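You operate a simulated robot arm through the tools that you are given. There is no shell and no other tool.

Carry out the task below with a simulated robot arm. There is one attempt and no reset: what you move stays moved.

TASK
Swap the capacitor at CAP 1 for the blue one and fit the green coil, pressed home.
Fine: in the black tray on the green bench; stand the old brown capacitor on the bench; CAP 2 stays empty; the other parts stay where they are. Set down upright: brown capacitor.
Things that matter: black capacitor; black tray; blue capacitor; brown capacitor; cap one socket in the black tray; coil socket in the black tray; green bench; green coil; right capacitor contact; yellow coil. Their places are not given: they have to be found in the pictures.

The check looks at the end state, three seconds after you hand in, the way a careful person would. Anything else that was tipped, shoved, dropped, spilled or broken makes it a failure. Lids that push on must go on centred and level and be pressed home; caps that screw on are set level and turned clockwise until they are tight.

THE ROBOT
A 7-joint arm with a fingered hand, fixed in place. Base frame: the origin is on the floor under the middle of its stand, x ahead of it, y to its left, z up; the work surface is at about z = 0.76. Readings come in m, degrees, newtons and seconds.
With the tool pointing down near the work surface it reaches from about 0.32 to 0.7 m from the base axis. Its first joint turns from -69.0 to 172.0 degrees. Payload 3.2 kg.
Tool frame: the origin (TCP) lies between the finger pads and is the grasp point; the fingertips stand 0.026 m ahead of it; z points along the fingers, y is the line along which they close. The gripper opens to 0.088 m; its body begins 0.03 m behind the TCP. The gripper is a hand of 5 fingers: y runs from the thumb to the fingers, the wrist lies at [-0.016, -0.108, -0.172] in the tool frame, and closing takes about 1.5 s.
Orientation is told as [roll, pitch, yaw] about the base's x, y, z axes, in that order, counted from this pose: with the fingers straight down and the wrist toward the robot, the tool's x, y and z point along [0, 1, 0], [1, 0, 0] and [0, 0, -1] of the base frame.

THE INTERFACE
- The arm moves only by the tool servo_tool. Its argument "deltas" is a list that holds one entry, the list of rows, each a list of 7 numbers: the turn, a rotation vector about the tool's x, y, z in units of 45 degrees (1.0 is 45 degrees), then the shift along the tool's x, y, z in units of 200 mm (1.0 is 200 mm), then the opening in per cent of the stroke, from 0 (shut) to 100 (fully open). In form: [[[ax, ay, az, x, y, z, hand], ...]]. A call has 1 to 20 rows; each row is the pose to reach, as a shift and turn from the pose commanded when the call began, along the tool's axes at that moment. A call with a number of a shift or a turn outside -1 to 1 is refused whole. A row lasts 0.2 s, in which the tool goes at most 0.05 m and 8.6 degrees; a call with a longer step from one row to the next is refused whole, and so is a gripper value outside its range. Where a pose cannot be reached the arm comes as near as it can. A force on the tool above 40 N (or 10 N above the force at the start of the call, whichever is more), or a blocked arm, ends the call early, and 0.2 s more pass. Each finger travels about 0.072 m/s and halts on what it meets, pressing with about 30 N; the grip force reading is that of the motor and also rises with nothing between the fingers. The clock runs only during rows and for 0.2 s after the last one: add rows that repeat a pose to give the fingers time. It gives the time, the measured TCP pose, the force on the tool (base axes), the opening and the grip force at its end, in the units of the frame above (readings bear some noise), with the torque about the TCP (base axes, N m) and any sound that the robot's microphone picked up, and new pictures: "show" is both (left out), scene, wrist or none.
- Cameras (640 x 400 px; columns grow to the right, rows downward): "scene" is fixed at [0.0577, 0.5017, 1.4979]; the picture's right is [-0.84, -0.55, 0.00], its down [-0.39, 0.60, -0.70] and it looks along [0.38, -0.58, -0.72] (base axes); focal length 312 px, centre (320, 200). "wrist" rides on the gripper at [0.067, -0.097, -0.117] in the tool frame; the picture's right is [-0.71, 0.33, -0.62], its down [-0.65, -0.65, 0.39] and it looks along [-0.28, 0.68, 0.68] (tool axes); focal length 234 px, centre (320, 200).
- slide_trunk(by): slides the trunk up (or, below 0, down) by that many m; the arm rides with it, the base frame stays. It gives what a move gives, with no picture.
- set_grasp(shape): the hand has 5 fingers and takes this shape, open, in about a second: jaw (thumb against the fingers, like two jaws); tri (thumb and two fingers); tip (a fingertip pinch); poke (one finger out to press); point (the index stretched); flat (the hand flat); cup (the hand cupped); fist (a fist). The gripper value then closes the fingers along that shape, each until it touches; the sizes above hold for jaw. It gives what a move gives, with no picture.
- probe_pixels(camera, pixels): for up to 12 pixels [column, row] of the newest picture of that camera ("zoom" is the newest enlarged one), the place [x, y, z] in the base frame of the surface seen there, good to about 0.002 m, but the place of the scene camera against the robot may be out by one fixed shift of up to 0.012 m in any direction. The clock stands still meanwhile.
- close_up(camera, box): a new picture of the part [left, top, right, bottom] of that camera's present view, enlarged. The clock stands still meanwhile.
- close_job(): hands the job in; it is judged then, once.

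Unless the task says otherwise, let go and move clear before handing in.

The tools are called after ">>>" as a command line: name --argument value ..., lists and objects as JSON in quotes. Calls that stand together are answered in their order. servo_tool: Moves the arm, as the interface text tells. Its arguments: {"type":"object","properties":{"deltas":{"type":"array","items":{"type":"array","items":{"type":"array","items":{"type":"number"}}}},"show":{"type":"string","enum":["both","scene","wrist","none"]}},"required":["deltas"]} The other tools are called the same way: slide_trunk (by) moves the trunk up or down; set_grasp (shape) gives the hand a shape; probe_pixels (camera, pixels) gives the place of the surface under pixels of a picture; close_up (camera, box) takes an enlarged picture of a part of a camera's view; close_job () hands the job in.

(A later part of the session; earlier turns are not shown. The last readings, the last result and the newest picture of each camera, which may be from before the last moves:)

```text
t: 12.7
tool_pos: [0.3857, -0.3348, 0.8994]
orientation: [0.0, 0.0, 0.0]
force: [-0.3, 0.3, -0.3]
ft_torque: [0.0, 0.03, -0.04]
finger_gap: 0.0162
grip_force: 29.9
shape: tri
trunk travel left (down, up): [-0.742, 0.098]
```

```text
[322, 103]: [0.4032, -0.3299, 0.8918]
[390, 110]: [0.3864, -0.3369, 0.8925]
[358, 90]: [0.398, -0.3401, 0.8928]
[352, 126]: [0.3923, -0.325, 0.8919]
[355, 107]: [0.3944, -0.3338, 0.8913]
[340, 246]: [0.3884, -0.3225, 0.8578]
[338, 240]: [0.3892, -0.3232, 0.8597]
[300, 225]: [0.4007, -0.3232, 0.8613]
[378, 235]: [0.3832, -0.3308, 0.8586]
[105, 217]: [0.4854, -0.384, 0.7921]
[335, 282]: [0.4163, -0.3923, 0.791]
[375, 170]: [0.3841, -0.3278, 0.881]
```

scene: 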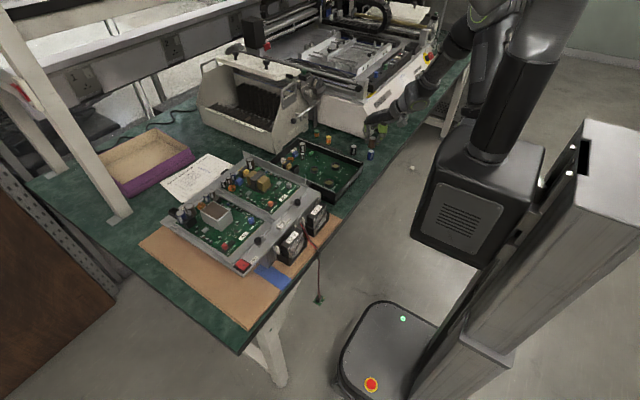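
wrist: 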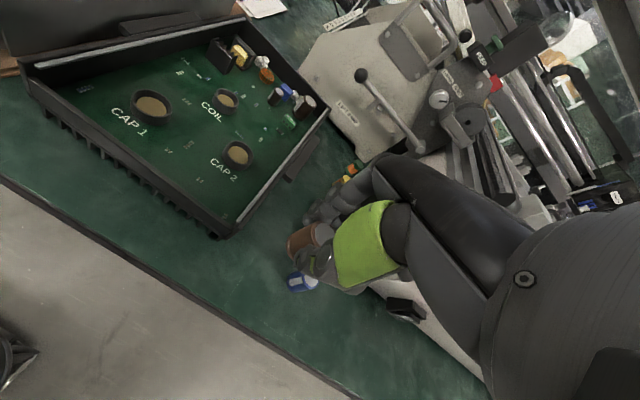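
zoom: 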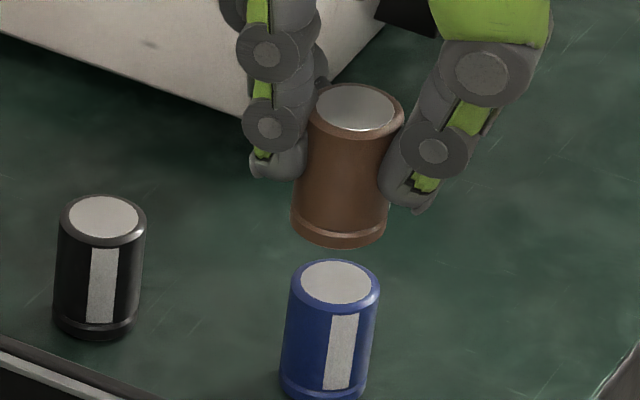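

The top plane is level within noise, about 3 mm below TCP, so contact with the bench should come at TCP ≈0.799. Descending to 0.804.

>>> servo_tool --deltas '[[[0, 0, 0, 0, 0, 0.08, 0], [0, 0, 0, 0, 0, 0.17, 0], [0, 0, 0, 0, 0, 0.26, 0], [0, 0, 0, 0, 0, 0.35, 0], [0, 0, 0, 0, 0, 0.42, 0], [0, 0, 0, 0, 0, 0.46, 0], [0, 0, 0, 0, 0, 0.48, 0], [0, 0, 0, 0, 0, 0.48, 0]]]'

>>> close_up --camera "scene" --box '[350, 140, 390, 180]'

```text
t: 14.5
tool_pos: [0.3855, -0.335, 0.804]
orientation: [0.0, 0.0, 0.0]
force: [0.6, -0.1, -0.5]
ft_torque: [0.01, 0.05, 0.0]
finger_gap: 0.0162
grip_force: 29.8
shape: tri
trunk travel left (down, up): [-0.742, 0.098]
```

scene: 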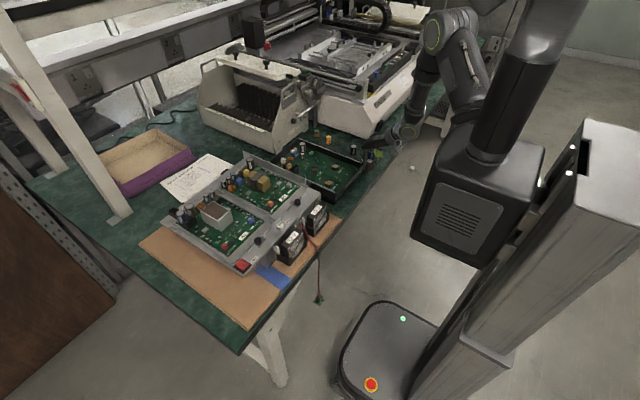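
wrist: 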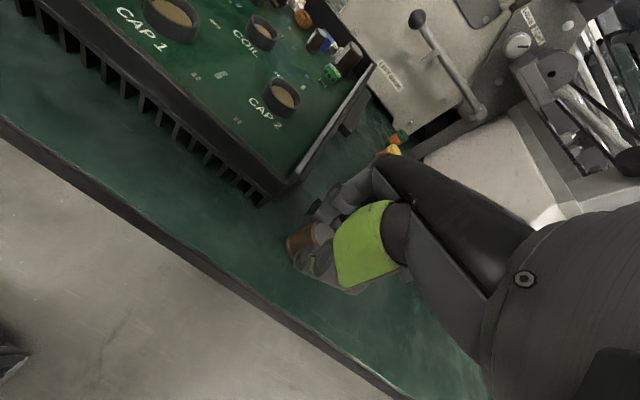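

```text
10.00 times, centred on (370, 160) of scene
```

zoom: 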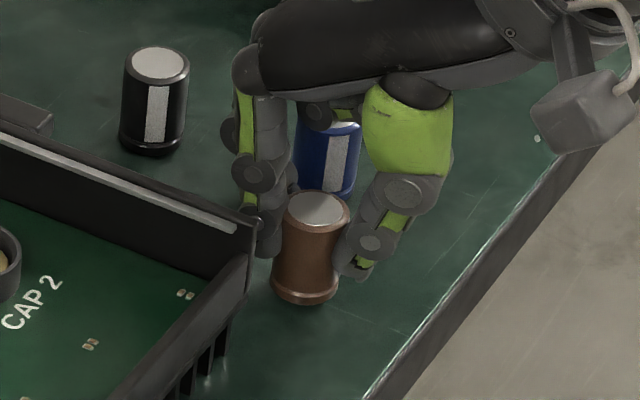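

Near the bench now; a curled finger appears just above the blue cap (zoom 318,115). I'll probe that clearance before the last few mm.

>>> probe_pixels --camera "zoom" --pixels '[[318, 115], [318, 124], [348, 115], [340, 124], [345, 140], [330, 150], [290, 190], [320, 205], [305, 300], [310, 290], [308, 310], [300, 330]]'

```text
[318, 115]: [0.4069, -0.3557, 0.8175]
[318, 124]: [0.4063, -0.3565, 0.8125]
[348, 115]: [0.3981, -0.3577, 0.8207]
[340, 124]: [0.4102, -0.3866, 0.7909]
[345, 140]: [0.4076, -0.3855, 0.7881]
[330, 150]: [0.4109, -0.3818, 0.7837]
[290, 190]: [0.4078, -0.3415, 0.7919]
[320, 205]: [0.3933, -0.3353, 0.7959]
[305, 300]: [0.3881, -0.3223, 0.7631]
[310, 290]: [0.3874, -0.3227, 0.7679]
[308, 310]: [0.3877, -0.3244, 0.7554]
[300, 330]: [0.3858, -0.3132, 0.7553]
```

Curled finger clears the blue cap by ~17 mm; brown bottom is ~5 mm above the bench. Lowering in small steps and reading the force.

>>> servo_tool --deltas '[[[0, 0, 0, 0, 0, 0.01, 0], [0, 0, 0, 0, 0, 0.018, 0], [0, 0, 0, 0, 0, 0.022, 0], [0, 0, 0, 0, 0, 0.022, 0]]]' --show "none"

```text
t: 15.5
tool_pos: [0.3841, -0.3342, 0.8008]
orientation: [0.1, 0.0, 0.0]
force: [0.7, 0.1, 6.3]
ft_torque: [0.0, 0.05, 0.02]
finger_gap: 0.0162
grip_force: 30.0
shape: tri
trunk travel left (down, up): [-0.742, 0.098]
```

The 6 N upward force shows the cap touches the bench at TCP ≈0.8005. Opening the fingers gently.

>>> servo_tool --deltas '[[[0, 0, 0, 0, 0, -0.003, 10], [0, 0, 0, 0, 0, -0.003, 20], [0, 0, 0, 0, 0, -0.003, 30], [0, 0, 0, 0, 0, -0.003, 40], [0, 0, 0, 0, 0, -0.003, 48], [0, 0, 0, 0, 0, -0.003, 48]]]'

>>> close_up --camera "scene" --box '[350, 140, 390, 180]'

```text
t: 16.9
tool_pos: [0.3842, -0.3352, 0.8009]
orientation: [0.0, 0.0, 0.0]
force: [1.5, 0.6, -0.8]
ft_torque: [-0.01, 0.0, 0.01]
finger_gap: 0.0418
grip_force: 0.0
shape: tri
trunk travel left (down, up): [-0.742, 0.098]
```

scene: 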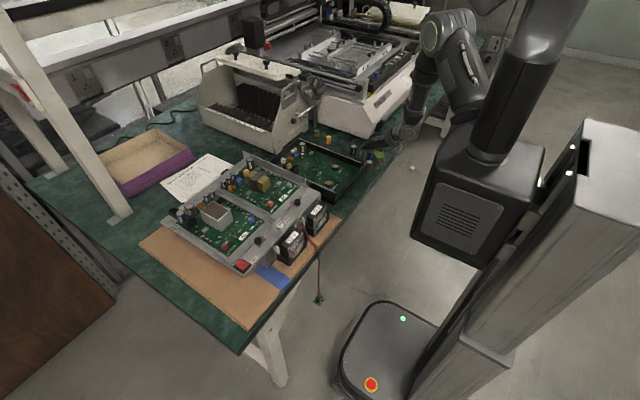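
wrist: 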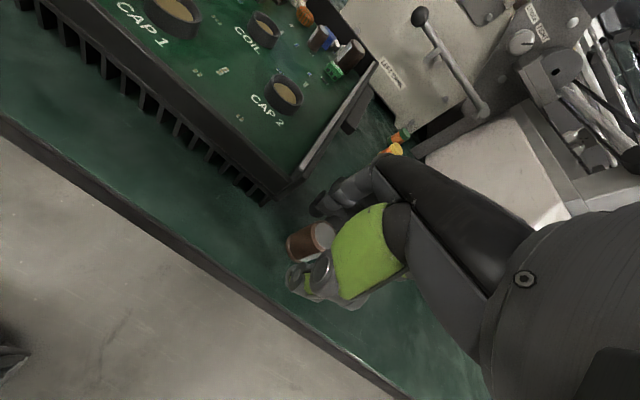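

```text
10.00 times, centred on (370, 160) of scene
```

zoom: 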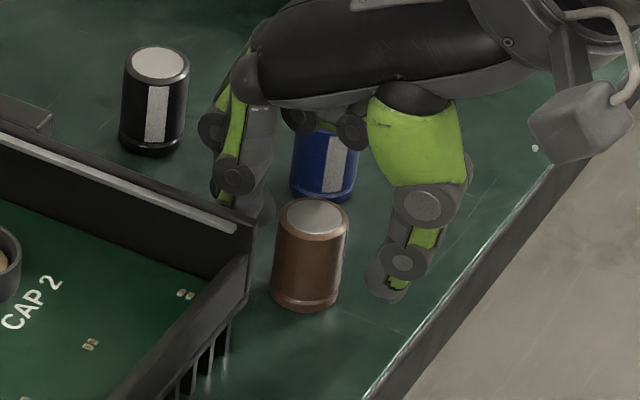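

Brown stands upright on the bench (zoom 310,260). Lifting the hand straight up, then I'll check it.

>>> servo_tool --deltas '[[[0, 0, 0, 0, 0, -0.05, 48], [0, 0, 0, 0, 0, -0.12, 48], [0, 0, 0, 0, 0, -0.25, 48], [0, 0, 0, 0, 0, -0.4, 48], [0, 0, 0, 0, 0, -0.55, 48], [0, 0, 0, 0, 0, -0.65, 48], [0, 0, 0, 0, 0, -0.65, 48]]]'

>>> close_up --camera "scene" --box '[340, 130, 400, 180]'

>>> close_up --camera "wrist" --box '[220, 220, 380, 340]'

```text
t: 18.5
tool_pos: [0.3852, -0.3357, 0.9302]
orientation: [0.0, 0.0, -0.1]
force: [0.8, 0.0, -0.4]
ft_torque: [0.0, -0.01, 0.0]
finger_gap: 0.0419
grip_force: 0.0
shape: tri
trunk travel left (down, up): [-0.742, 0.098]
```

scene: 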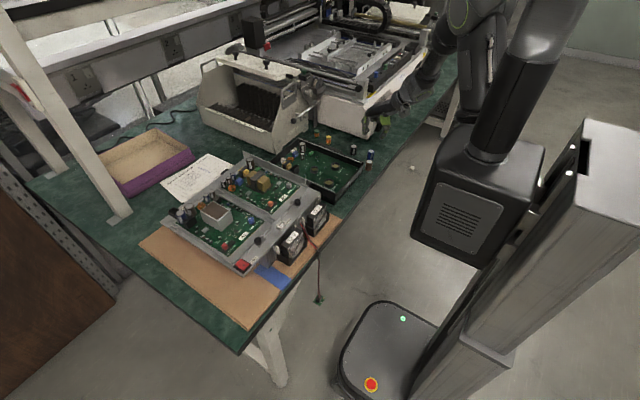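
wrist: 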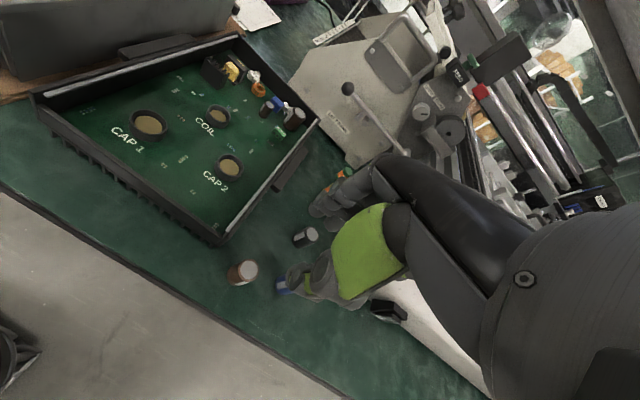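

```text
8.00 times, centred on (370, 155) of scene
```

zoom: 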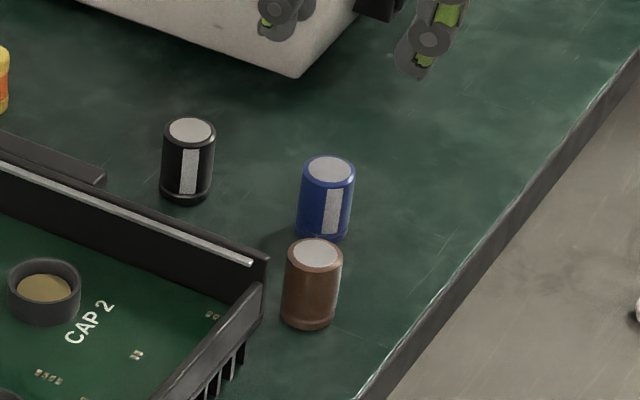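

```text
3.33 times, centred on (300, 280) of wrist
```

zoom: 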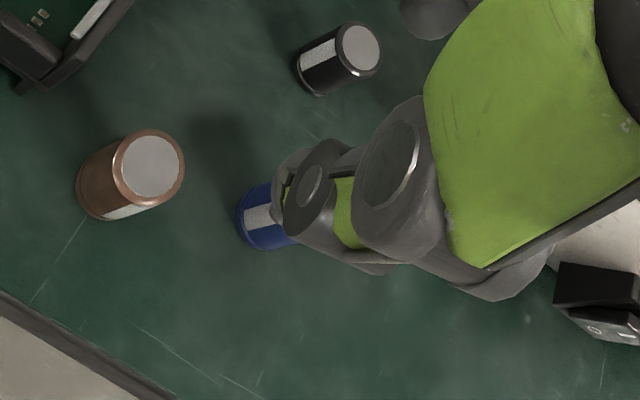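

Brown stands alone and upright at zoom (315,285). I'll probe brown and blue tops; brown's known place gives the camera shift for the blue.

>>> close_up --camera "scene" --box '[355, 140, 385, 175]'

```text
11.43 times, centred on (370, 158) of scene
```

zoom: 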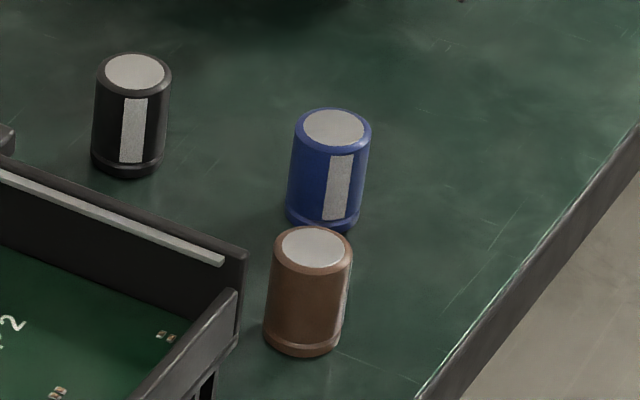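

>>> probe_pixels --camera "zoom" --pixels '[[283, 246], [342, 250], [314, 229], [310, 267], [304, 126], [363, 130], [335, 111], [331, 145], [334, 128], [312, 248], [345, 300], [345, 160]]'

>>> probe_pixels --camera "wrist" --pixels '[[245, 270], [236, 267], [254, 274], [248, 263], [241, 278], [283, 286], [308, 234], [284, 278], [278, 292]]'

```text
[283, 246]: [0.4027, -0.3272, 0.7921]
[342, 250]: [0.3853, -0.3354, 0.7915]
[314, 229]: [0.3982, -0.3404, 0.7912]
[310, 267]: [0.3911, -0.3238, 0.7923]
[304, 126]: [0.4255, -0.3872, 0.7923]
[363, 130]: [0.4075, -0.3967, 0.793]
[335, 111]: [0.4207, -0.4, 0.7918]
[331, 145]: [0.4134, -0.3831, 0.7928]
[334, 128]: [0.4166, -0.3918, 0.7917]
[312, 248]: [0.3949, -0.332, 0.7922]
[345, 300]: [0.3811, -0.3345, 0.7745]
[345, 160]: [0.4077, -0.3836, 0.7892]
```

```text
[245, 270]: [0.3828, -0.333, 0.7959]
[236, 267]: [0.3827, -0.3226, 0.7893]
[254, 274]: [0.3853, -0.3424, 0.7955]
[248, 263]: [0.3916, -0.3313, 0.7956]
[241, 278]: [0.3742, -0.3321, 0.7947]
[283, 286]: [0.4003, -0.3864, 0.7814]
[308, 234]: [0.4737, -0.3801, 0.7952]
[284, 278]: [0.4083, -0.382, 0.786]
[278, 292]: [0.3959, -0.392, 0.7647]
```

Brown reads (0.394,-0.332) in scene vs true ≈(0.384,-0.334), so blue's true place ≈(0.407,-0.3935), same height. Moving above blue at z≈0.86 with 42 % opening.

>>> servo_tool --deltas '[[[0, 0, 0, -0.1, 0.04, 0, 42], [0, 0, 0, -0.2, 0.08, 0, 42], [0, 0, 0, -0.2925, 0.11, 0.02, 42], [0, 0, 0, -0.2925, 0.11, 0.12, 42], [0, 0, 0, -0.2925, 0.11, 0.24, 42], [0, 0, 0, -0.2925, 0.11, 0.33, 42], [0, 0, 0, -0.2925, 0.11, 0.35, 42], [0, 0, 0, -0.2925, 0.11, 0.35, 42]]]'

>>> close_up --camera "scene" --box '[350, 125, 400, 175]'

>>> close_up --camera "wrist" --box '[220, 180, 400, 320]'

```text
t: 20.3
tool_pos: [0.4075, -0.3936, 0.8588]
orientation: [0.0, 0.0, 0.0]
force: [-0.4, -0.9, 0.4]
ft_torque: [-0.01, 0.01, 0.01]
finger_gap: 0.0371
grip_force: 0.0
shape: tri
trunk travel left (down, up): [-0.742, 0.098]
```

scene: 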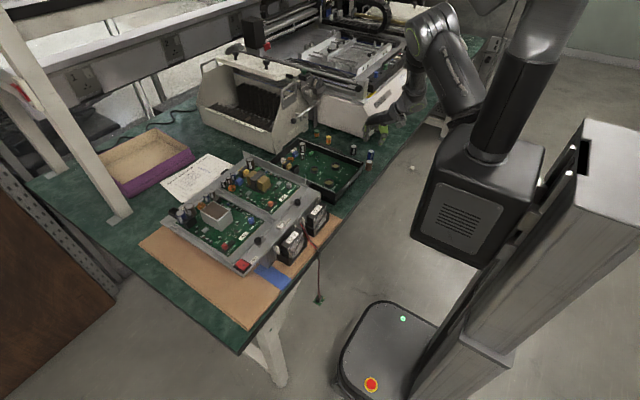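
wrist: 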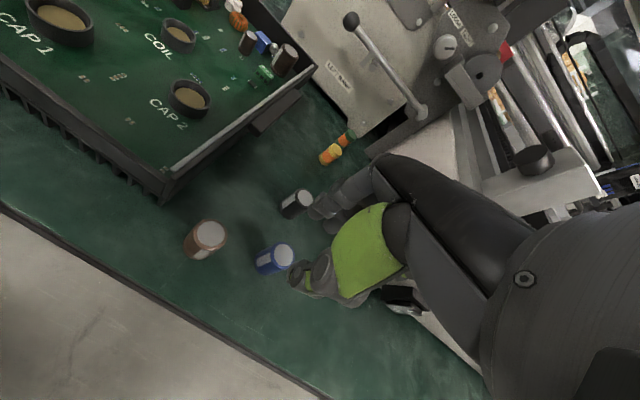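

```text
8.00 times, centred on (375, 150) of scene
```

zoom: 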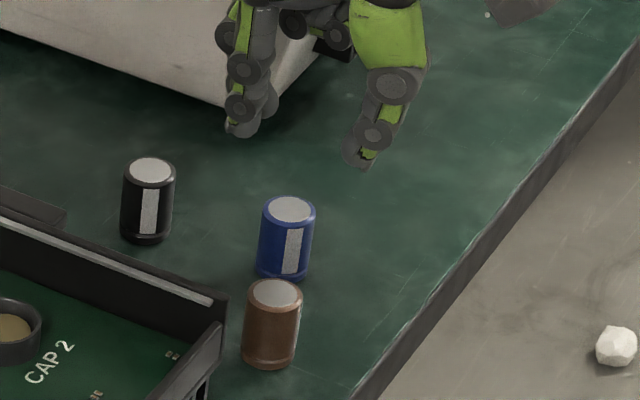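

```text
2.86 times, centred on (310, 250) of wrist
```

zoom: 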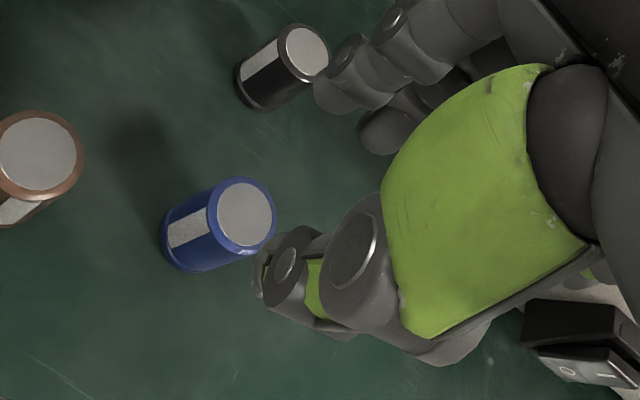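

Blue top is at wrist-zoom (243,213) with the fingers beside it. I'll probe its edges for the exact centre in the wrist frame.

>>> probe_pixels --camera "zoom" --pixels '[[243, 213], [218, 205], [268, 222], [250, 183], [236, 243], [40, 153], [303, 50]]'

```text
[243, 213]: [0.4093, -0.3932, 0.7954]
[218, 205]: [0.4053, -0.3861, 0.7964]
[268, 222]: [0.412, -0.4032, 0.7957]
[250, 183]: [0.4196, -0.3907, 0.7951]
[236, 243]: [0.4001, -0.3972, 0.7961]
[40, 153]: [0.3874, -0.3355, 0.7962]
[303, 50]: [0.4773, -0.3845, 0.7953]
```

Blue centre ≈(0.409,-0.394), top z≈0.7957. I'll shift x by ~1.5 mm, descend to TCP z≈0.800 and close.

>>> servo_tool --deltas '[[[0, 0, 0, -0.002, 0.007, 0.05, 42], [0, 0, 0, -0.002, 0.007, 0.12, 42], [0, 0, 0, -0.002, 0.007, 0.19, 42], [0, 0, 0, -0.002, 0.007, 0.25, 42], [0, 0, 0, -0.002, 0.007, 0.29, 42], [0, 0, 0, -0.002, 0.007, 0.3, 42], [0, 0, 0, -0.002, 0.007, 0.3, 42]]]'

>>> close_up --camera "scene" --box '[350, 135, 390, 175]'

>>> close_up --camera "wrist" --box '[220, 180, 400, 320]'

```text
t: 21.9
tool_pos: [0.4083, -0.3962, 0.7996]
orientation: [0.0, -0.1, -0.2]
force: [0.1, 0.3, 0.2]
ft_torque: [-0.01, -0.02, -0.01]
finger_gap: 0.0375
grip_force: 0.0
shape: tri
trunk travel left (down, up): [-0.742, 0.098]
```

scene: 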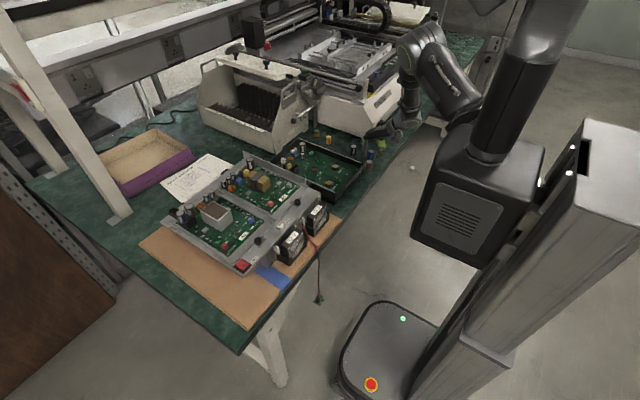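
wrist: 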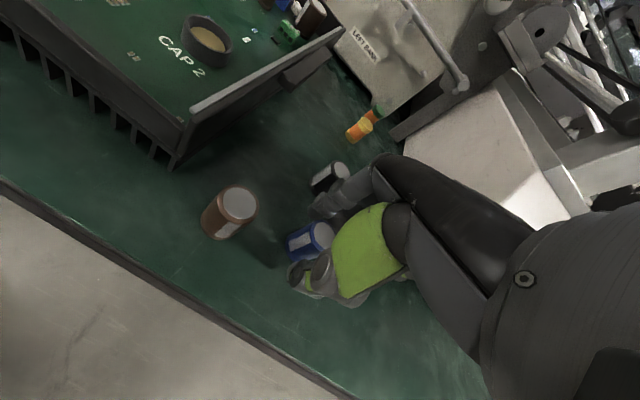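

```text
10.00 times, centred on (370, 155) of scene
```

zoom: 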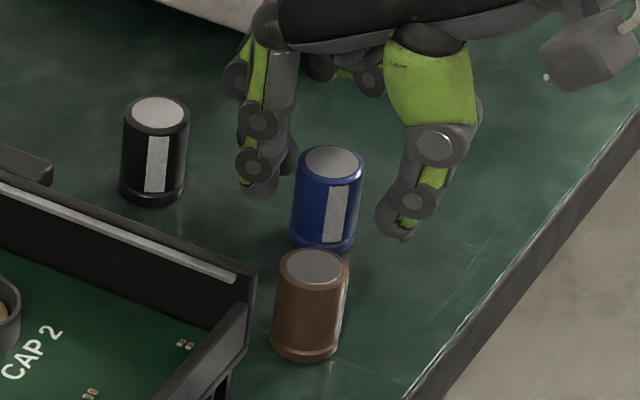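

```text
2.86 times, centred on (310, 250) of wrist
```

zoom: 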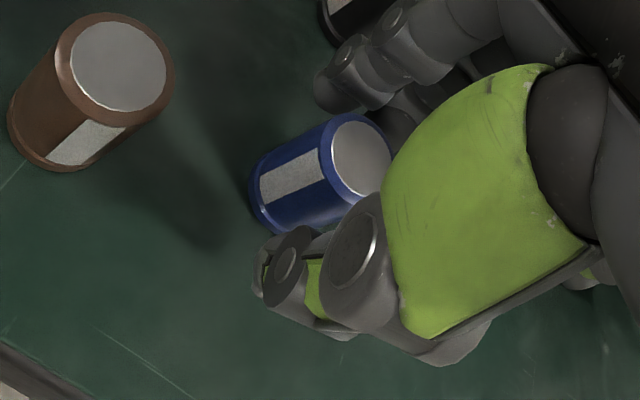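

The fingers straddle the blue cap symmetrically (scene zoom 328,200), black cap and brown are clear. Closing now.

>>> servo_tool --deltas '[[[0, 0, 0, 0.006, 0.002, 0, 30], [0, 0, 0, 0.006, 0.002, 0, 20], [0, 0, 0, 0.006, 0.002, 0, 10], [0, 0, 0, 0.006, 0.002, 0, 0], [0, 0, 0, 0.006, 0.002, 0, 0], [0, 0, 0, 0.006, 0.002, 0, 0], [0, 0, 0, 0.006, 0.002, 0, 0]]]'

>>> close_up --camera "scene" --box '[350, 135, 390, 175]'

```text
t: 23.5
tool_pos: [0.4072, -0.3941, 0.8003]
orientation: [0.0, 0.0, 0.0]
force: [-0.1, -0.9, 0.1]
ft_torque: [0.01, 0.0, 0.0]
finger_gap: 0.0164
grip_force: 29.8
shape: tri
trunk travel left (down, up): [-0.742, 0.098]
```

scene: 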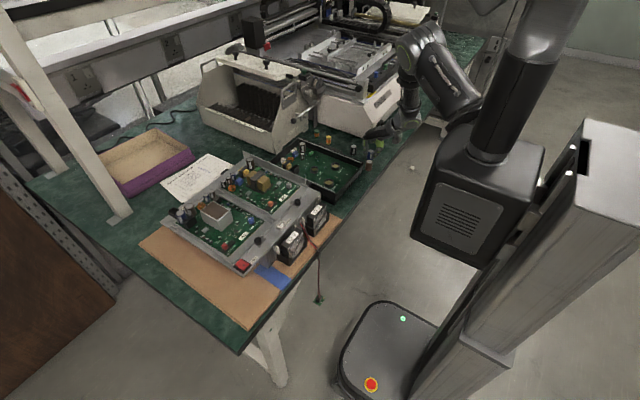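
wrist: 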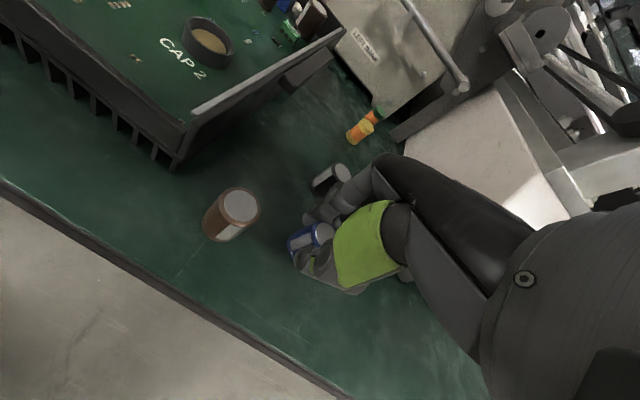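

```text
10.00 times, centred on (370, 155) of scene
```

zoom: 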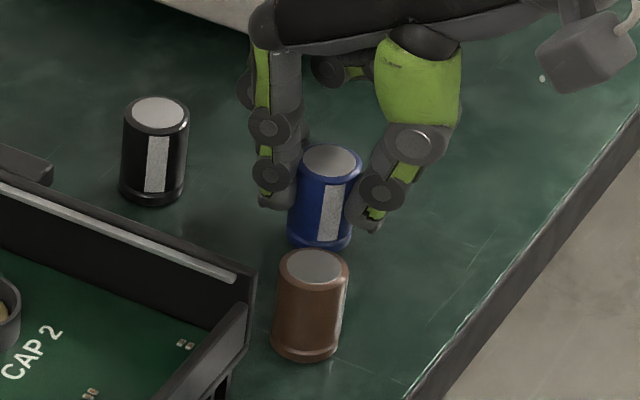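

Blue is gripped (gap 16 mm, 30 N). Lifting to z≈0.90 and carrying toward CAP 1.

>>> servo_tool --deltas '[[[0, 0, 0, 0, 0, -0.04, 0], [0, 0, 0, 0, 0, -0.12, 0], [0, 0, 0, 0, 0, -0.25, 0], [0, 0, 0, 0, 0, -0.4, 0], [0, 0, 0, 0, 0, -0.5, 0], [0, 0, 0, 0.1, 0.02, -0.5, 0], [0, 0, 0, 0.25, 0.045, -0.5, 0], [0, 0, 0, 0.42, 0.075, -0.5, 0], [0, 0, 0, 0.6, 0.11, -0.5, 0], [0, 0, 0, 0.77, 0.14, -0.5, 0], [0, 0, 0, 0.9, 0.165, -0.5, 0], [0, 0, 0, 0.95, 0.17, -0.5, 0], [0, 0, 0, 0.95, 0.17, -0.5, 0]]]'

>>> servo_tool --deltas '[[[0, 0, 0, 0.07, 0.01, 0, 0], [0, 0, 0, 0.15, 0.018, 0, 0], [0, 0, 0, 0.2, 0.024, 0, 0], [0, 0, 0, 0.222, 0.026, 0, 0], [0, 0, 0, 0.222, 0.026, 0, 0], [0, 0, 0, 0.222, 0.026, 0, 0]]]'

>>> close_up --camera "scene" --box '[325, 145, 365, 185]'

>>> close_up --camera "wrist" --box '[220, 180, 400, 320]'

```text
t: 26.3
tool_pos: [0.4432, -0.2032, 0.8999]
orientation: [-0.1, 0.0, 0.0]
force: [0.0, -0.5, 0.5]
ft_torque: [-0.01, 0.03, -0.01]
finger_gap: 0.0161
grip_force: 29.9
shape: tri
trunk travel left (down, up): [-0.742, 0.098]
```

scene: 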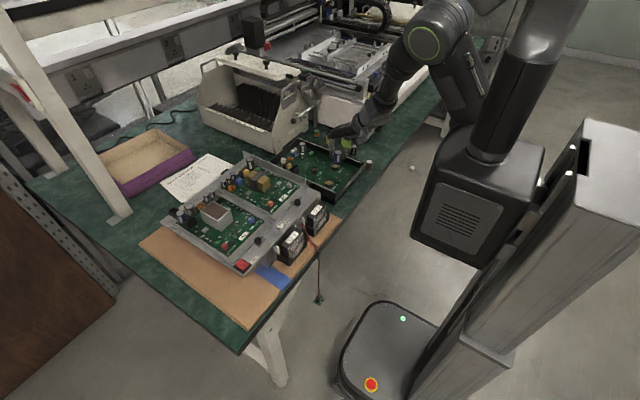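
wrist: 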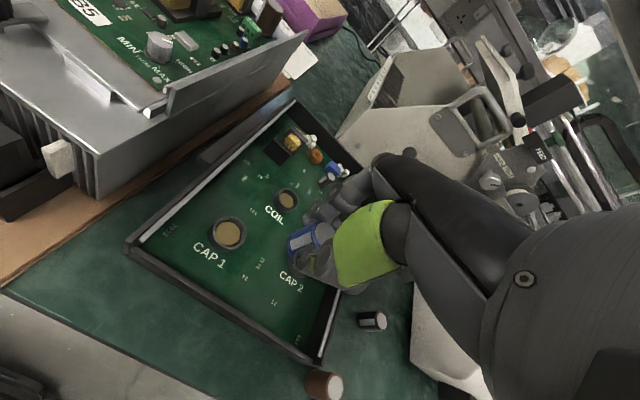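

```text
t: 27.7
tool_pos: [0.4487, -0.1572, 0.9003]
orientation: [0.0, 0.0, -0.1]
force: [-0.4, -1.1, -0.2]
ft_torque: [0.0, 0.0, 0.01]
finger_gap: 0.0161
grip_force: 30.1
shape: tri
trunk travel left (down, up): [-0.742, 0.098]
```

scene: 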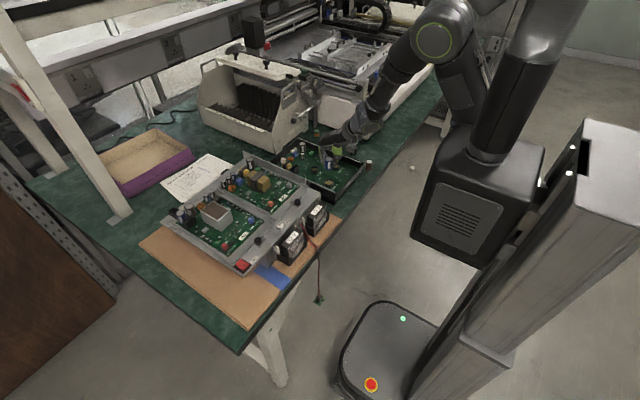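
wrist: 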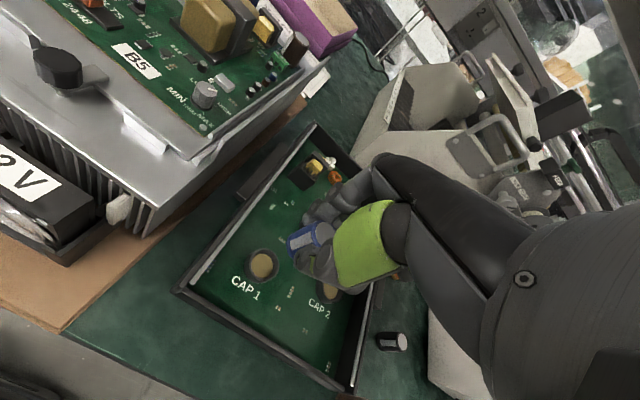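

```text
10.00 times, centred on (345, 165) of scene
```

zoom: 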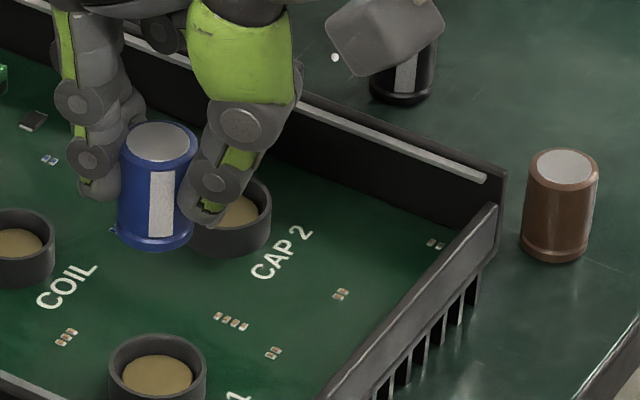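

```text
2.86 times, centred on (310, 250) of wrist
```

zoom: 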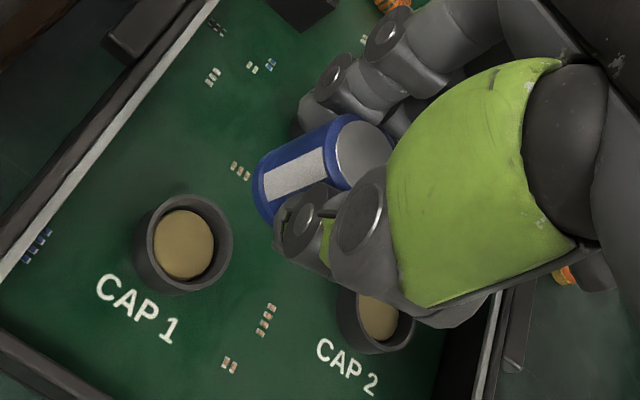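

Blue hangs above CAP 1. I'll enlarge so both blue's top and CAP 1 ring are visible and compare their centres in the same camera.

>>> close_up --camera "scene" --box '[328, 153, 363, 193]'

```text
10.00 times, centred on (346, 173) of scene
```

zoom: 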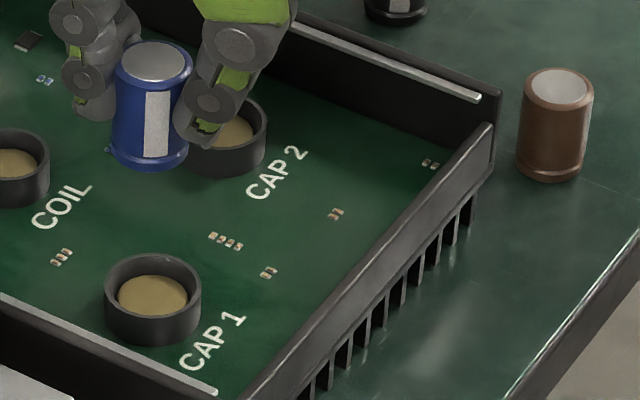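

>>> probe_pixels --camera "zoom" --pixels '[[128, 60], [183, 63], [157, 46], [154, 78], [109, 286], [197, 288], [155, 257], [151, 316], [150, 295], [127, 296], [183, 298], [155, 165]]'

>>> probe_pixels --camera "wrist" --pixels '[[263, 265], [252, 270], [273, 262], [320, 226], [324, 238], [315, 232]]'

```text
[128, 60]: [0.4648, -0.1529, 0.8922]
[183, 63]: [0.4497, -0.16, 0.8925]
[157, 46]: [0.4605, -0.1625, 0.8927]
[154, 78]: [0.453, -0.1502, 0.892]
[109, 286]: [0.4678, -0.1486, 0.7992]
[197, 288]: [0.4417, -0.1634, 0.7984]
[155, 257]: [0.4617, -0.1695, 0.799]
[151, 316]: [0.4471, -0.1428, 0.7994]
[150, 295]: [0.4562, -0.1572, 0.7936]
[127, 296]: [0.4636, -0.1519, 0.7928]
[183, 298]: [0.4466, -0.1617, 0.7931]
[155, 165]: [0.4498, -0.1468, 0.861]
```

```text
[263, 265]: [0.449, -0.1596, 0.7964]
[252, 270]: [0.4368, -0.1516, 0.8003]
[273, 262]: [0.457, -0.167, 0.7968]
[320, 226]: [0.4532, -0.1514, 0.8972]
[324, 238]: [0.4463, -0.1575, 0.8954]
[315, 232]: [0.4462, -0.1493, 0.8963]
```

Scene shows blue centre (0.457,-0.1564) vs ring centre (0.4546,-0.1561), so shift −2.2 mm in x. I'll correct and descend to just above the ring (TCP z≈0.846).

>>> servo_tool --deltas '[[[0, 0, 0, 0.001, -0.011, 0.05, 0], [0, 0, 0, 0.001, -0.011, 0.12, 0], [0, 0, 0, 0.001, -0.011, 0.19, 0], [0, 0, 0, 0.001, -0.011, 0.25, 0], [0, 0, 0, 0.001, -0.011, 0.27, 0], [0, 0, 0, 0.001, -0.011, 0.27, 0], [0, 0, 0, 0.001, -0.011, 0.27, 0]]]'

>>> close_up --camera "scene" --box '[328, 158, 363, 193]'

>>> close_up --camera "wrist" --box '[240, 190, 380, 310]'

```text
t: 29.3
tool_pos: [0.4465, -0.1581, 0.8455]
orientation: [0.0, 0.0, 0.1]
force: [0.6, 0.1, 0.5]
ft_torque: [-0.01, -0.01, 0.03]
finger_gap: 0.0162
grip_force: 30.1
shape: tri
trunk travel left (down, up): [-0.742, 0.098]
```

scene: 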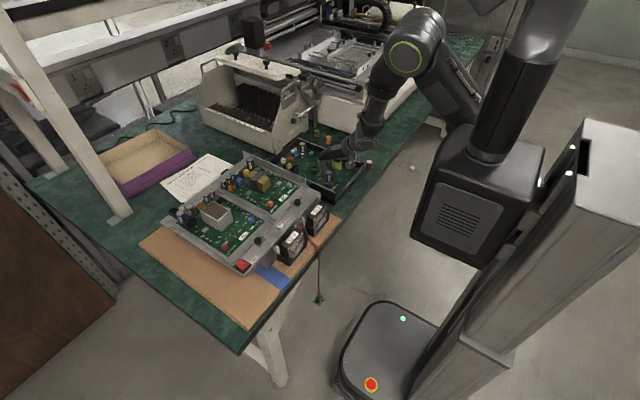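
wrist: 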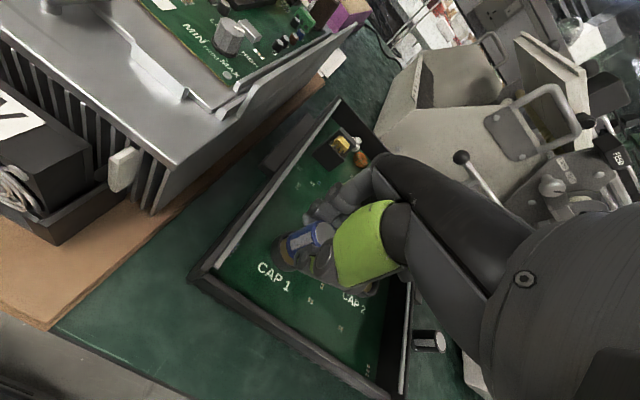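

```text
11.43 times, centred on (346, 176) of scene
```

zoom: 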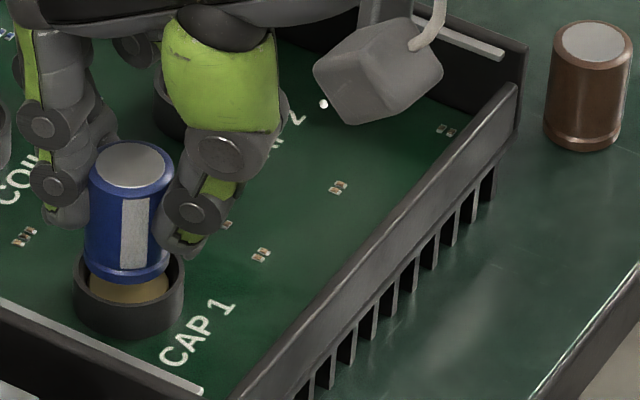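

```text
3.33 times, centred on (310, 250) of wrist
```

zoom: 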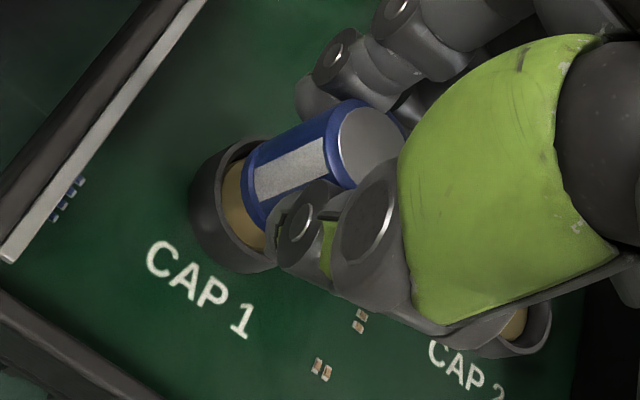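

>>> probe_pixels --camera "zoom" --pixels '[[400, 130], [340, 140]]'

>>> close_up --camera "scene" --box '[330, 165, 350, 190]'

```text
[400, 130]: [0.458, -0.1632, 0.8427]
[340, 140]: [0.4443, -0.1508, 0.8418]
```

```text
16.00 times, centred on (340, 178) of scene
```

zoom: 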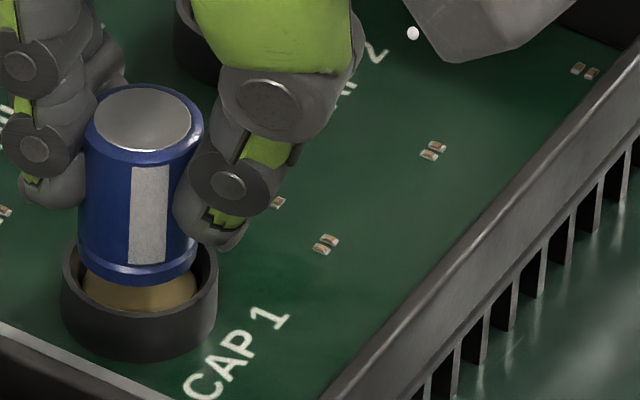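

>>> probe_pixels --camera "zoom" --pixels '[[97, 117], [189, 123], [146, 90], [140, 150], [64, 285], [215, 285], [138, 315], [85, 270], [205, 255], [138, 285], [130, 282], [143, 120]]'

```text
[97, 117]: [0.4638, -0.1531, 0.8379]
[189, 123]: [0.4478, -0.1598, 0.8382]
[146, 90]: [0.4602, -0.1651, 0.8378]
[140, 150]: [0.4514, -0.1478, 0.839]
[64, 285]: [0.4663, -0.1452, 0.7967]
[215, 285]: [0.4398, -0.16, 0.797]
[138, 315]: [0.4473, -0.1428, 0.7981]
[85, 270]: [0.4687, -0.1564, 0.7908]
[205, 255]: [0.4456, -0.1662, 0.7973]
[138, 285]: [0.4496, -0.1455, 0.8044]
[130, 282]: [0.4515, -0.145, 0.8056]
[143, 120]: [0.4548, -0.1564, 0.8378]
```

Blue is within ~1 mm of the ring centre; its bottom is ~6 mm above the rim. I'll nudge −0.7 mm in x and lower slowly into the socket.

>>> servo_tool --deltas '[[[0, 0, 0, 0.0015, -0.0035, 0, 0], [0, 0, 0, 0.0015, -0.0035, 0.01, 0], [0, 0, 0, 0.0015, -0.0035, 0.02, 0], [0, 0, 0, 0.0015, -0.0035, 0.03, 0], [0, 0, 0, 0.0015, -0.0035, 0.04, 0], [0, 0, 0, 0.0015, -0.0035, 0.045, 0], [0, 0, 0, 0.0015, -0.0035, 0.045, 0]]]'

>>> close_up --camera "scene" --box '[330, 165, 350, 190]'

>>> close_up --camera "wrist" --box '[240, 190, 380, 310]'

```text
t: 30.9
tool_pos: [0.4448, -0.158, 0.8362]
orientation: [0.1, 0.0, -0.1]
force: [0.2, -0.4, 0.2]
ft_torque: [-0.02, -0.01, 0.0]
finger_gap: 0.0162
grip_force: 29.9
shape: tri
trunk travel left (down, up): [-0.742, 0.098]
```

scene: 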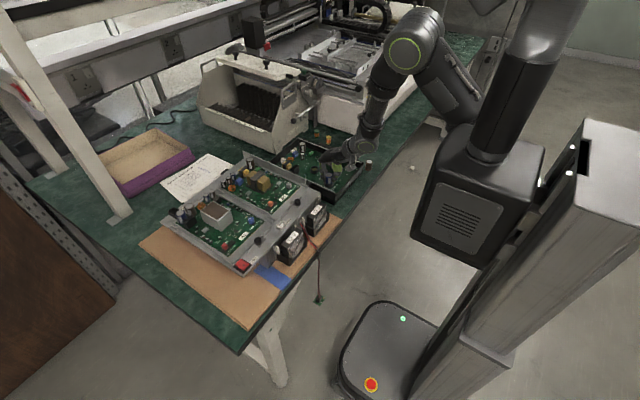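
wrist: 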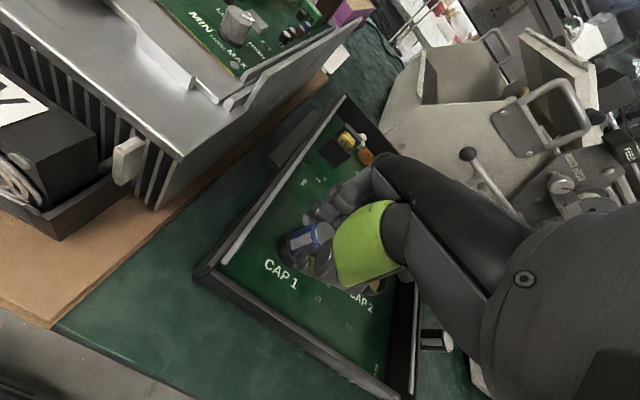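

```text
16.00 times, centred on (340, 178) of scene
```

zoom: 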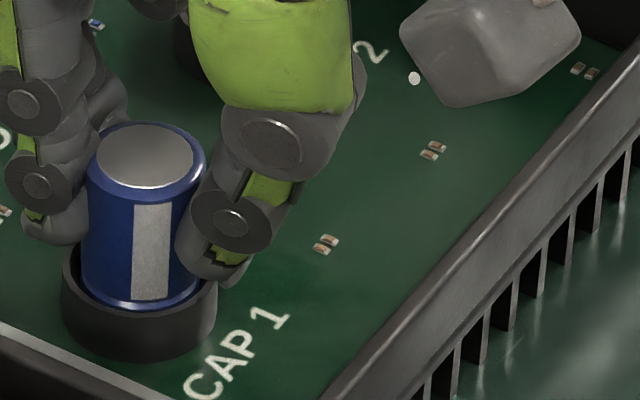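

```text
3.33 times, centred on (310, 250) of wrist
```

zoom: 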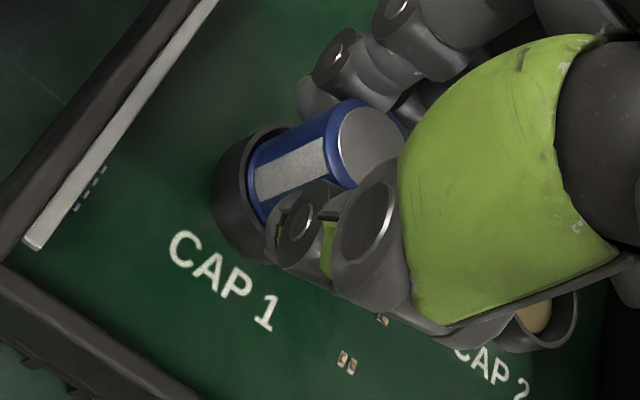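

Blue has entered the ring with no force, centred (zoom 141 vs ring 140). Continuing down in small steps, watching the force.

>>> servo_tool --deltas '[[[0, 0, 0, 0, 0, 0.006, 0], [0, 0, 0, 0, 0, 0.012, 0], [0, 0, 0, 0, 0, 0.018, 0], [0, 0, 0, 0, 0, 0.024, 0], [0, 0, 0, 0, 0, 0.024, 0]]]' --show "none"

>>> close_up --camera "scene" --box '[330, 165, 350, 190]'

```text
t: 32.1
tool_pos: [0.4456, -0.1568, 0.8329]
orientation: [0.0, 0.1, 0.0]
force: [-0.6, -1.0, 0.2]
ft_torque: [-0.02, 0.0, 0.03]
finger_gap: 0.0164
grip_force: 29.5
shape: tri
trunk travel left (down, up): [-0.742, 0.098]
```

```text
16.00 times, centred on (340, 178) of scene
```

zoom: 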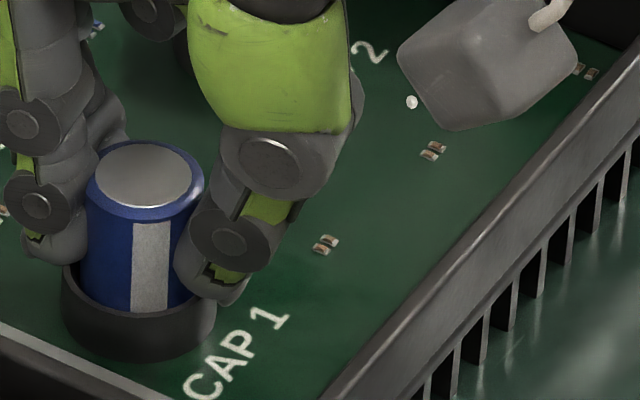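

No resistance yet at z=0.8329. I'll probe blue's top and ring, then go a little further.

>>> probe_pixels --camera "zoom" --pixels '[[97, 172], [192, 178], [147, 147], [142, 205], [215, 300], [210, 290], [50, 258], [30, 250], [130, 308], [66, 270]]'

>>> servo_tool --deltas '[[[0, 0, 0, 0, 0, 0.004, 0], [0, 0, 0, 0, 0, 0.008, 0], [0, 0, 0, 0, 0, 0.012, 0], [0, 0, 0, 0, 0, 0.012, 0]]]' --show "none"

```text
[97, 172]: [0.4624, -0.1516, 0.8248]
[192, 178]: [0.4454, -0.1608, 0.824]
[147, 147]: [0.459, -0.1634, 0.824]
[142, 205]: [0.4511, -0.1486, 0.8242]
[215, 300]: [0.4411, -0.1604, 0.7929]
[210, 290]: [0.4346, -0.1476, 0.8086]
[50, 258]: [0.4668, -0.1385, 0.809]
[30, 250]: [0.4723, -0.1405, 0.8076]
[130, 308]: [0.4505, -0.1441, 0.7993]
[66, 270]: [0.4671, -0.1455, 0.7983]
```

```text
t: 33.1
tool_pos: [0.4458, -0.1572, 0.8293]
orientation: [0.1, 0.0, 0.0]
force: [0.7, 0.4, 5.8]
ft_torque: [-0.04, -0.02, -0.01]
finger_gap: 0.0162
grip_force: 29.7
shape: tri
trunk travel left (down, up): [-0.742, 0.098]
```

Force 5.8 N up: bottom contact reached. I'll check blue's top height against brown's earlier seated top (0.823 in scene readings).

>>> close_up --camera "scene" --box '[330, 165, 350, 190]'

>>> probe_pixels --camera "zoom" --pixels '[[97, 180], [192, 185], [147, 155], [142, 210], [145, 182], [130, 312], [210, 300], [50, 265]]'

```text
16.00 times, centred on (340, 178) of scene
```

zoom: 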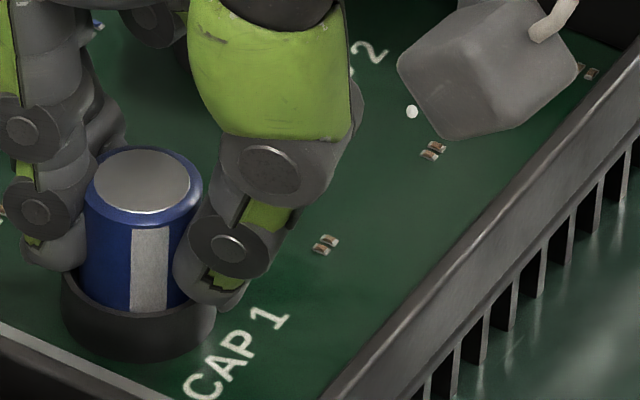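

```text
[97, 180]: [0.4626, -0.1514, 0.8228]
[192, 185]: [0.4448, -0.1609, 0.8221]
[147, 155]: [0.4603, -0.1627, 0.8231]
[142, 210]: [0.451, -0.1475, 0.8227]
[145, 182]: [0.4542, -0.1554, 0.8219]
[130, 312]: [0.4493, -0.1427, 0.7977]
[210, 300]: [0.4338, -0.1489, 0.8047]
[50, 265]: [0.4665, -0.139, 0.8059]
```

Blue's top reads 0.8225–0.823, equal to brown's seated height, and level. I'll press ~2 mm deeper in command to make sure it's home, watching force and height.

>>> servo_tool --deltas '[[[0, 0, 0, 0, 0, 0.004, 0], [0, 0, 0, 0, 0, 0.008, 0], [0, 0, 0, 0, 0, 0.008, 0]]]' --show "none"

>>> close_up --camera "scene" --box '[330, 165, 350, 190]'

>>> probe_pixels --camera "zoom" --pixels '[[97, 180], [192, 185], [147, 155], [142, 210], [145, 182], [130, 312], [210, 303], [50, 268]]'

```text
t: 33.9
tool_pos: [0.4464, -0.158, 0.8299]
orientation: [0.1, -0.3, -0.1]
force: [2.3, -1.9, 13.8]
ft_torque: [-0.14, -0.14, 0.04]
finger_gap: 0.0167
grip_force: 29.8
shape: tri
trunk travel left (down, up): [-0.742, 0.098]
```

```text
16.00 times, centred on (340, 178) of scene
```

zoom: 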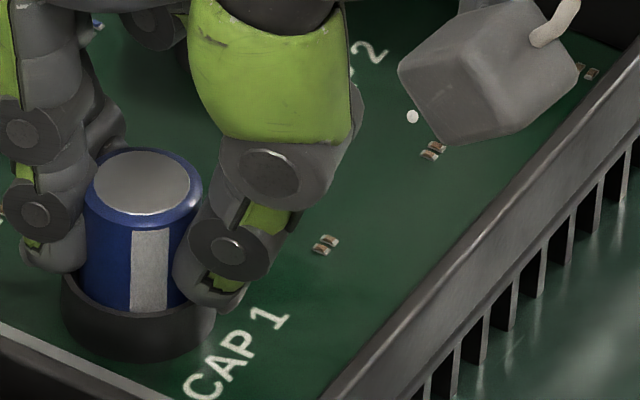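

```text
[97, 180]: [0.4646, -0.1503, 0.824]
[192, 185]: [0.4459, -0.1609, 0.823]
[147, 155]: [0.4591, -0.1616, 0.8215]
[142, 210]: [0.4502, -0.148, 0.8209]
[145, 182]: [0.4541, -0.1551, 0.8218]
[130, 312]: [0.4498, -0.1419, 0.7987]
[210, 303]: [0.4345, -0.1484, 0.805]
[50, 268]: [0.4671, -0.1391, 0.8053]
```

Firm stop at 13.8 N with no further motion, so blue is home. I'll ease the load, open, and lift away straight up.

>>> servo_tool --deltas '[[[0, 0, 0, 0, 0, -0.01, 0], [0, 0, 0, 0, 0, -0.012, 10], [0, 0, 0, 0, 0, -0.012, 20], [0, 0, 0, 0, 0, -0.012, 30], [0, 0, 0, 0, 0, -0.012, 40], [0, 0, 0, 0, 0, -0.012, 42], [0, 0, 0, 0, 0, -0.012, 42], [0, 0, 0, 0, 0, -0.06, 42], [0, 0, 0, 0, 0, -0.15, 42], [0, 0, 0, 0, 0, -0.3, 42], [0, 0, 0, 0, 0, -0.45, 42], [0, 0, 0, 0, 0, -0.5, 42], [0, 0, 0, 0, 0, -0.5, 42]]]'

>>> close_up --camera "scene" --box '[330, 165, 350, 190]'

>>> close_up --camera "wrist" --box '[200, 210, 360, 330]'

```text
t: 36.7
tool_pos: [0.4448, -0.1577, 0.9297]
orientation: [0.0, 0.0, 0.0]
force: [-0.4, -1.1, 0.0]
ft_torque: [-0.01, 0.02, 0.03]
finger_gap: 0.0364
grip_force: 0.0
shape: tri
trunk travel left (down, up): [-0.742, 0.098]
```

scene: 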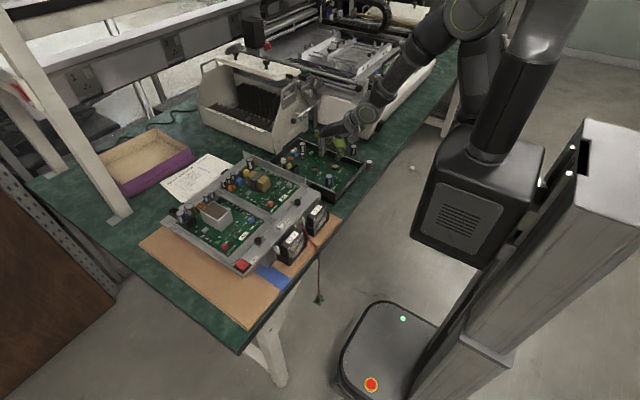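
wrist: 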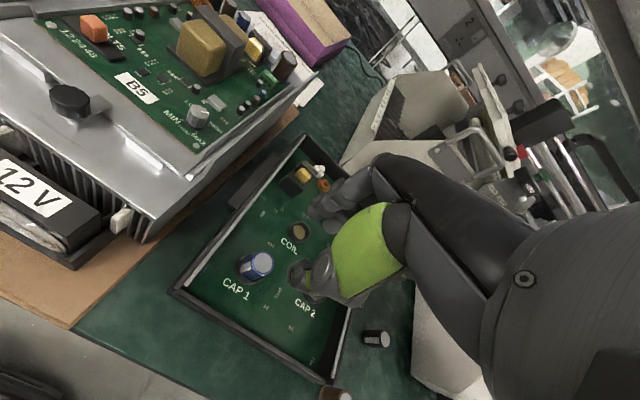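

```text
16.00 times, centred on (340, 178) of scene
```

zoom: 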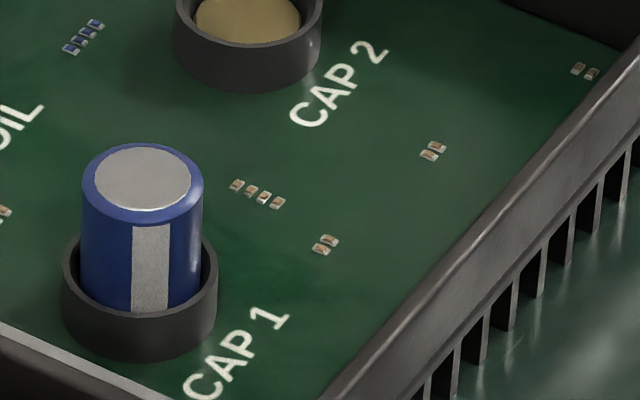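

```text
3.33 times, centred on (280, 270) of wrist
```

zoom: 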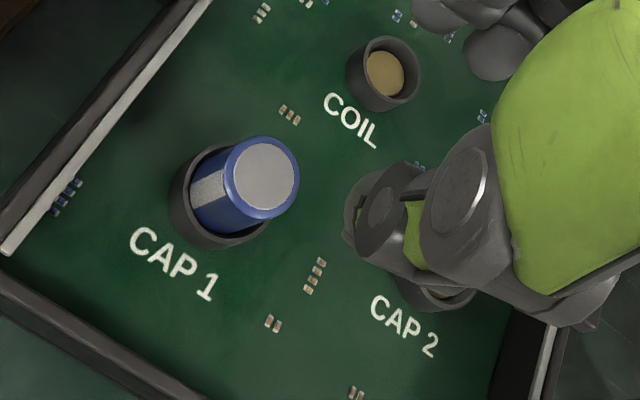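

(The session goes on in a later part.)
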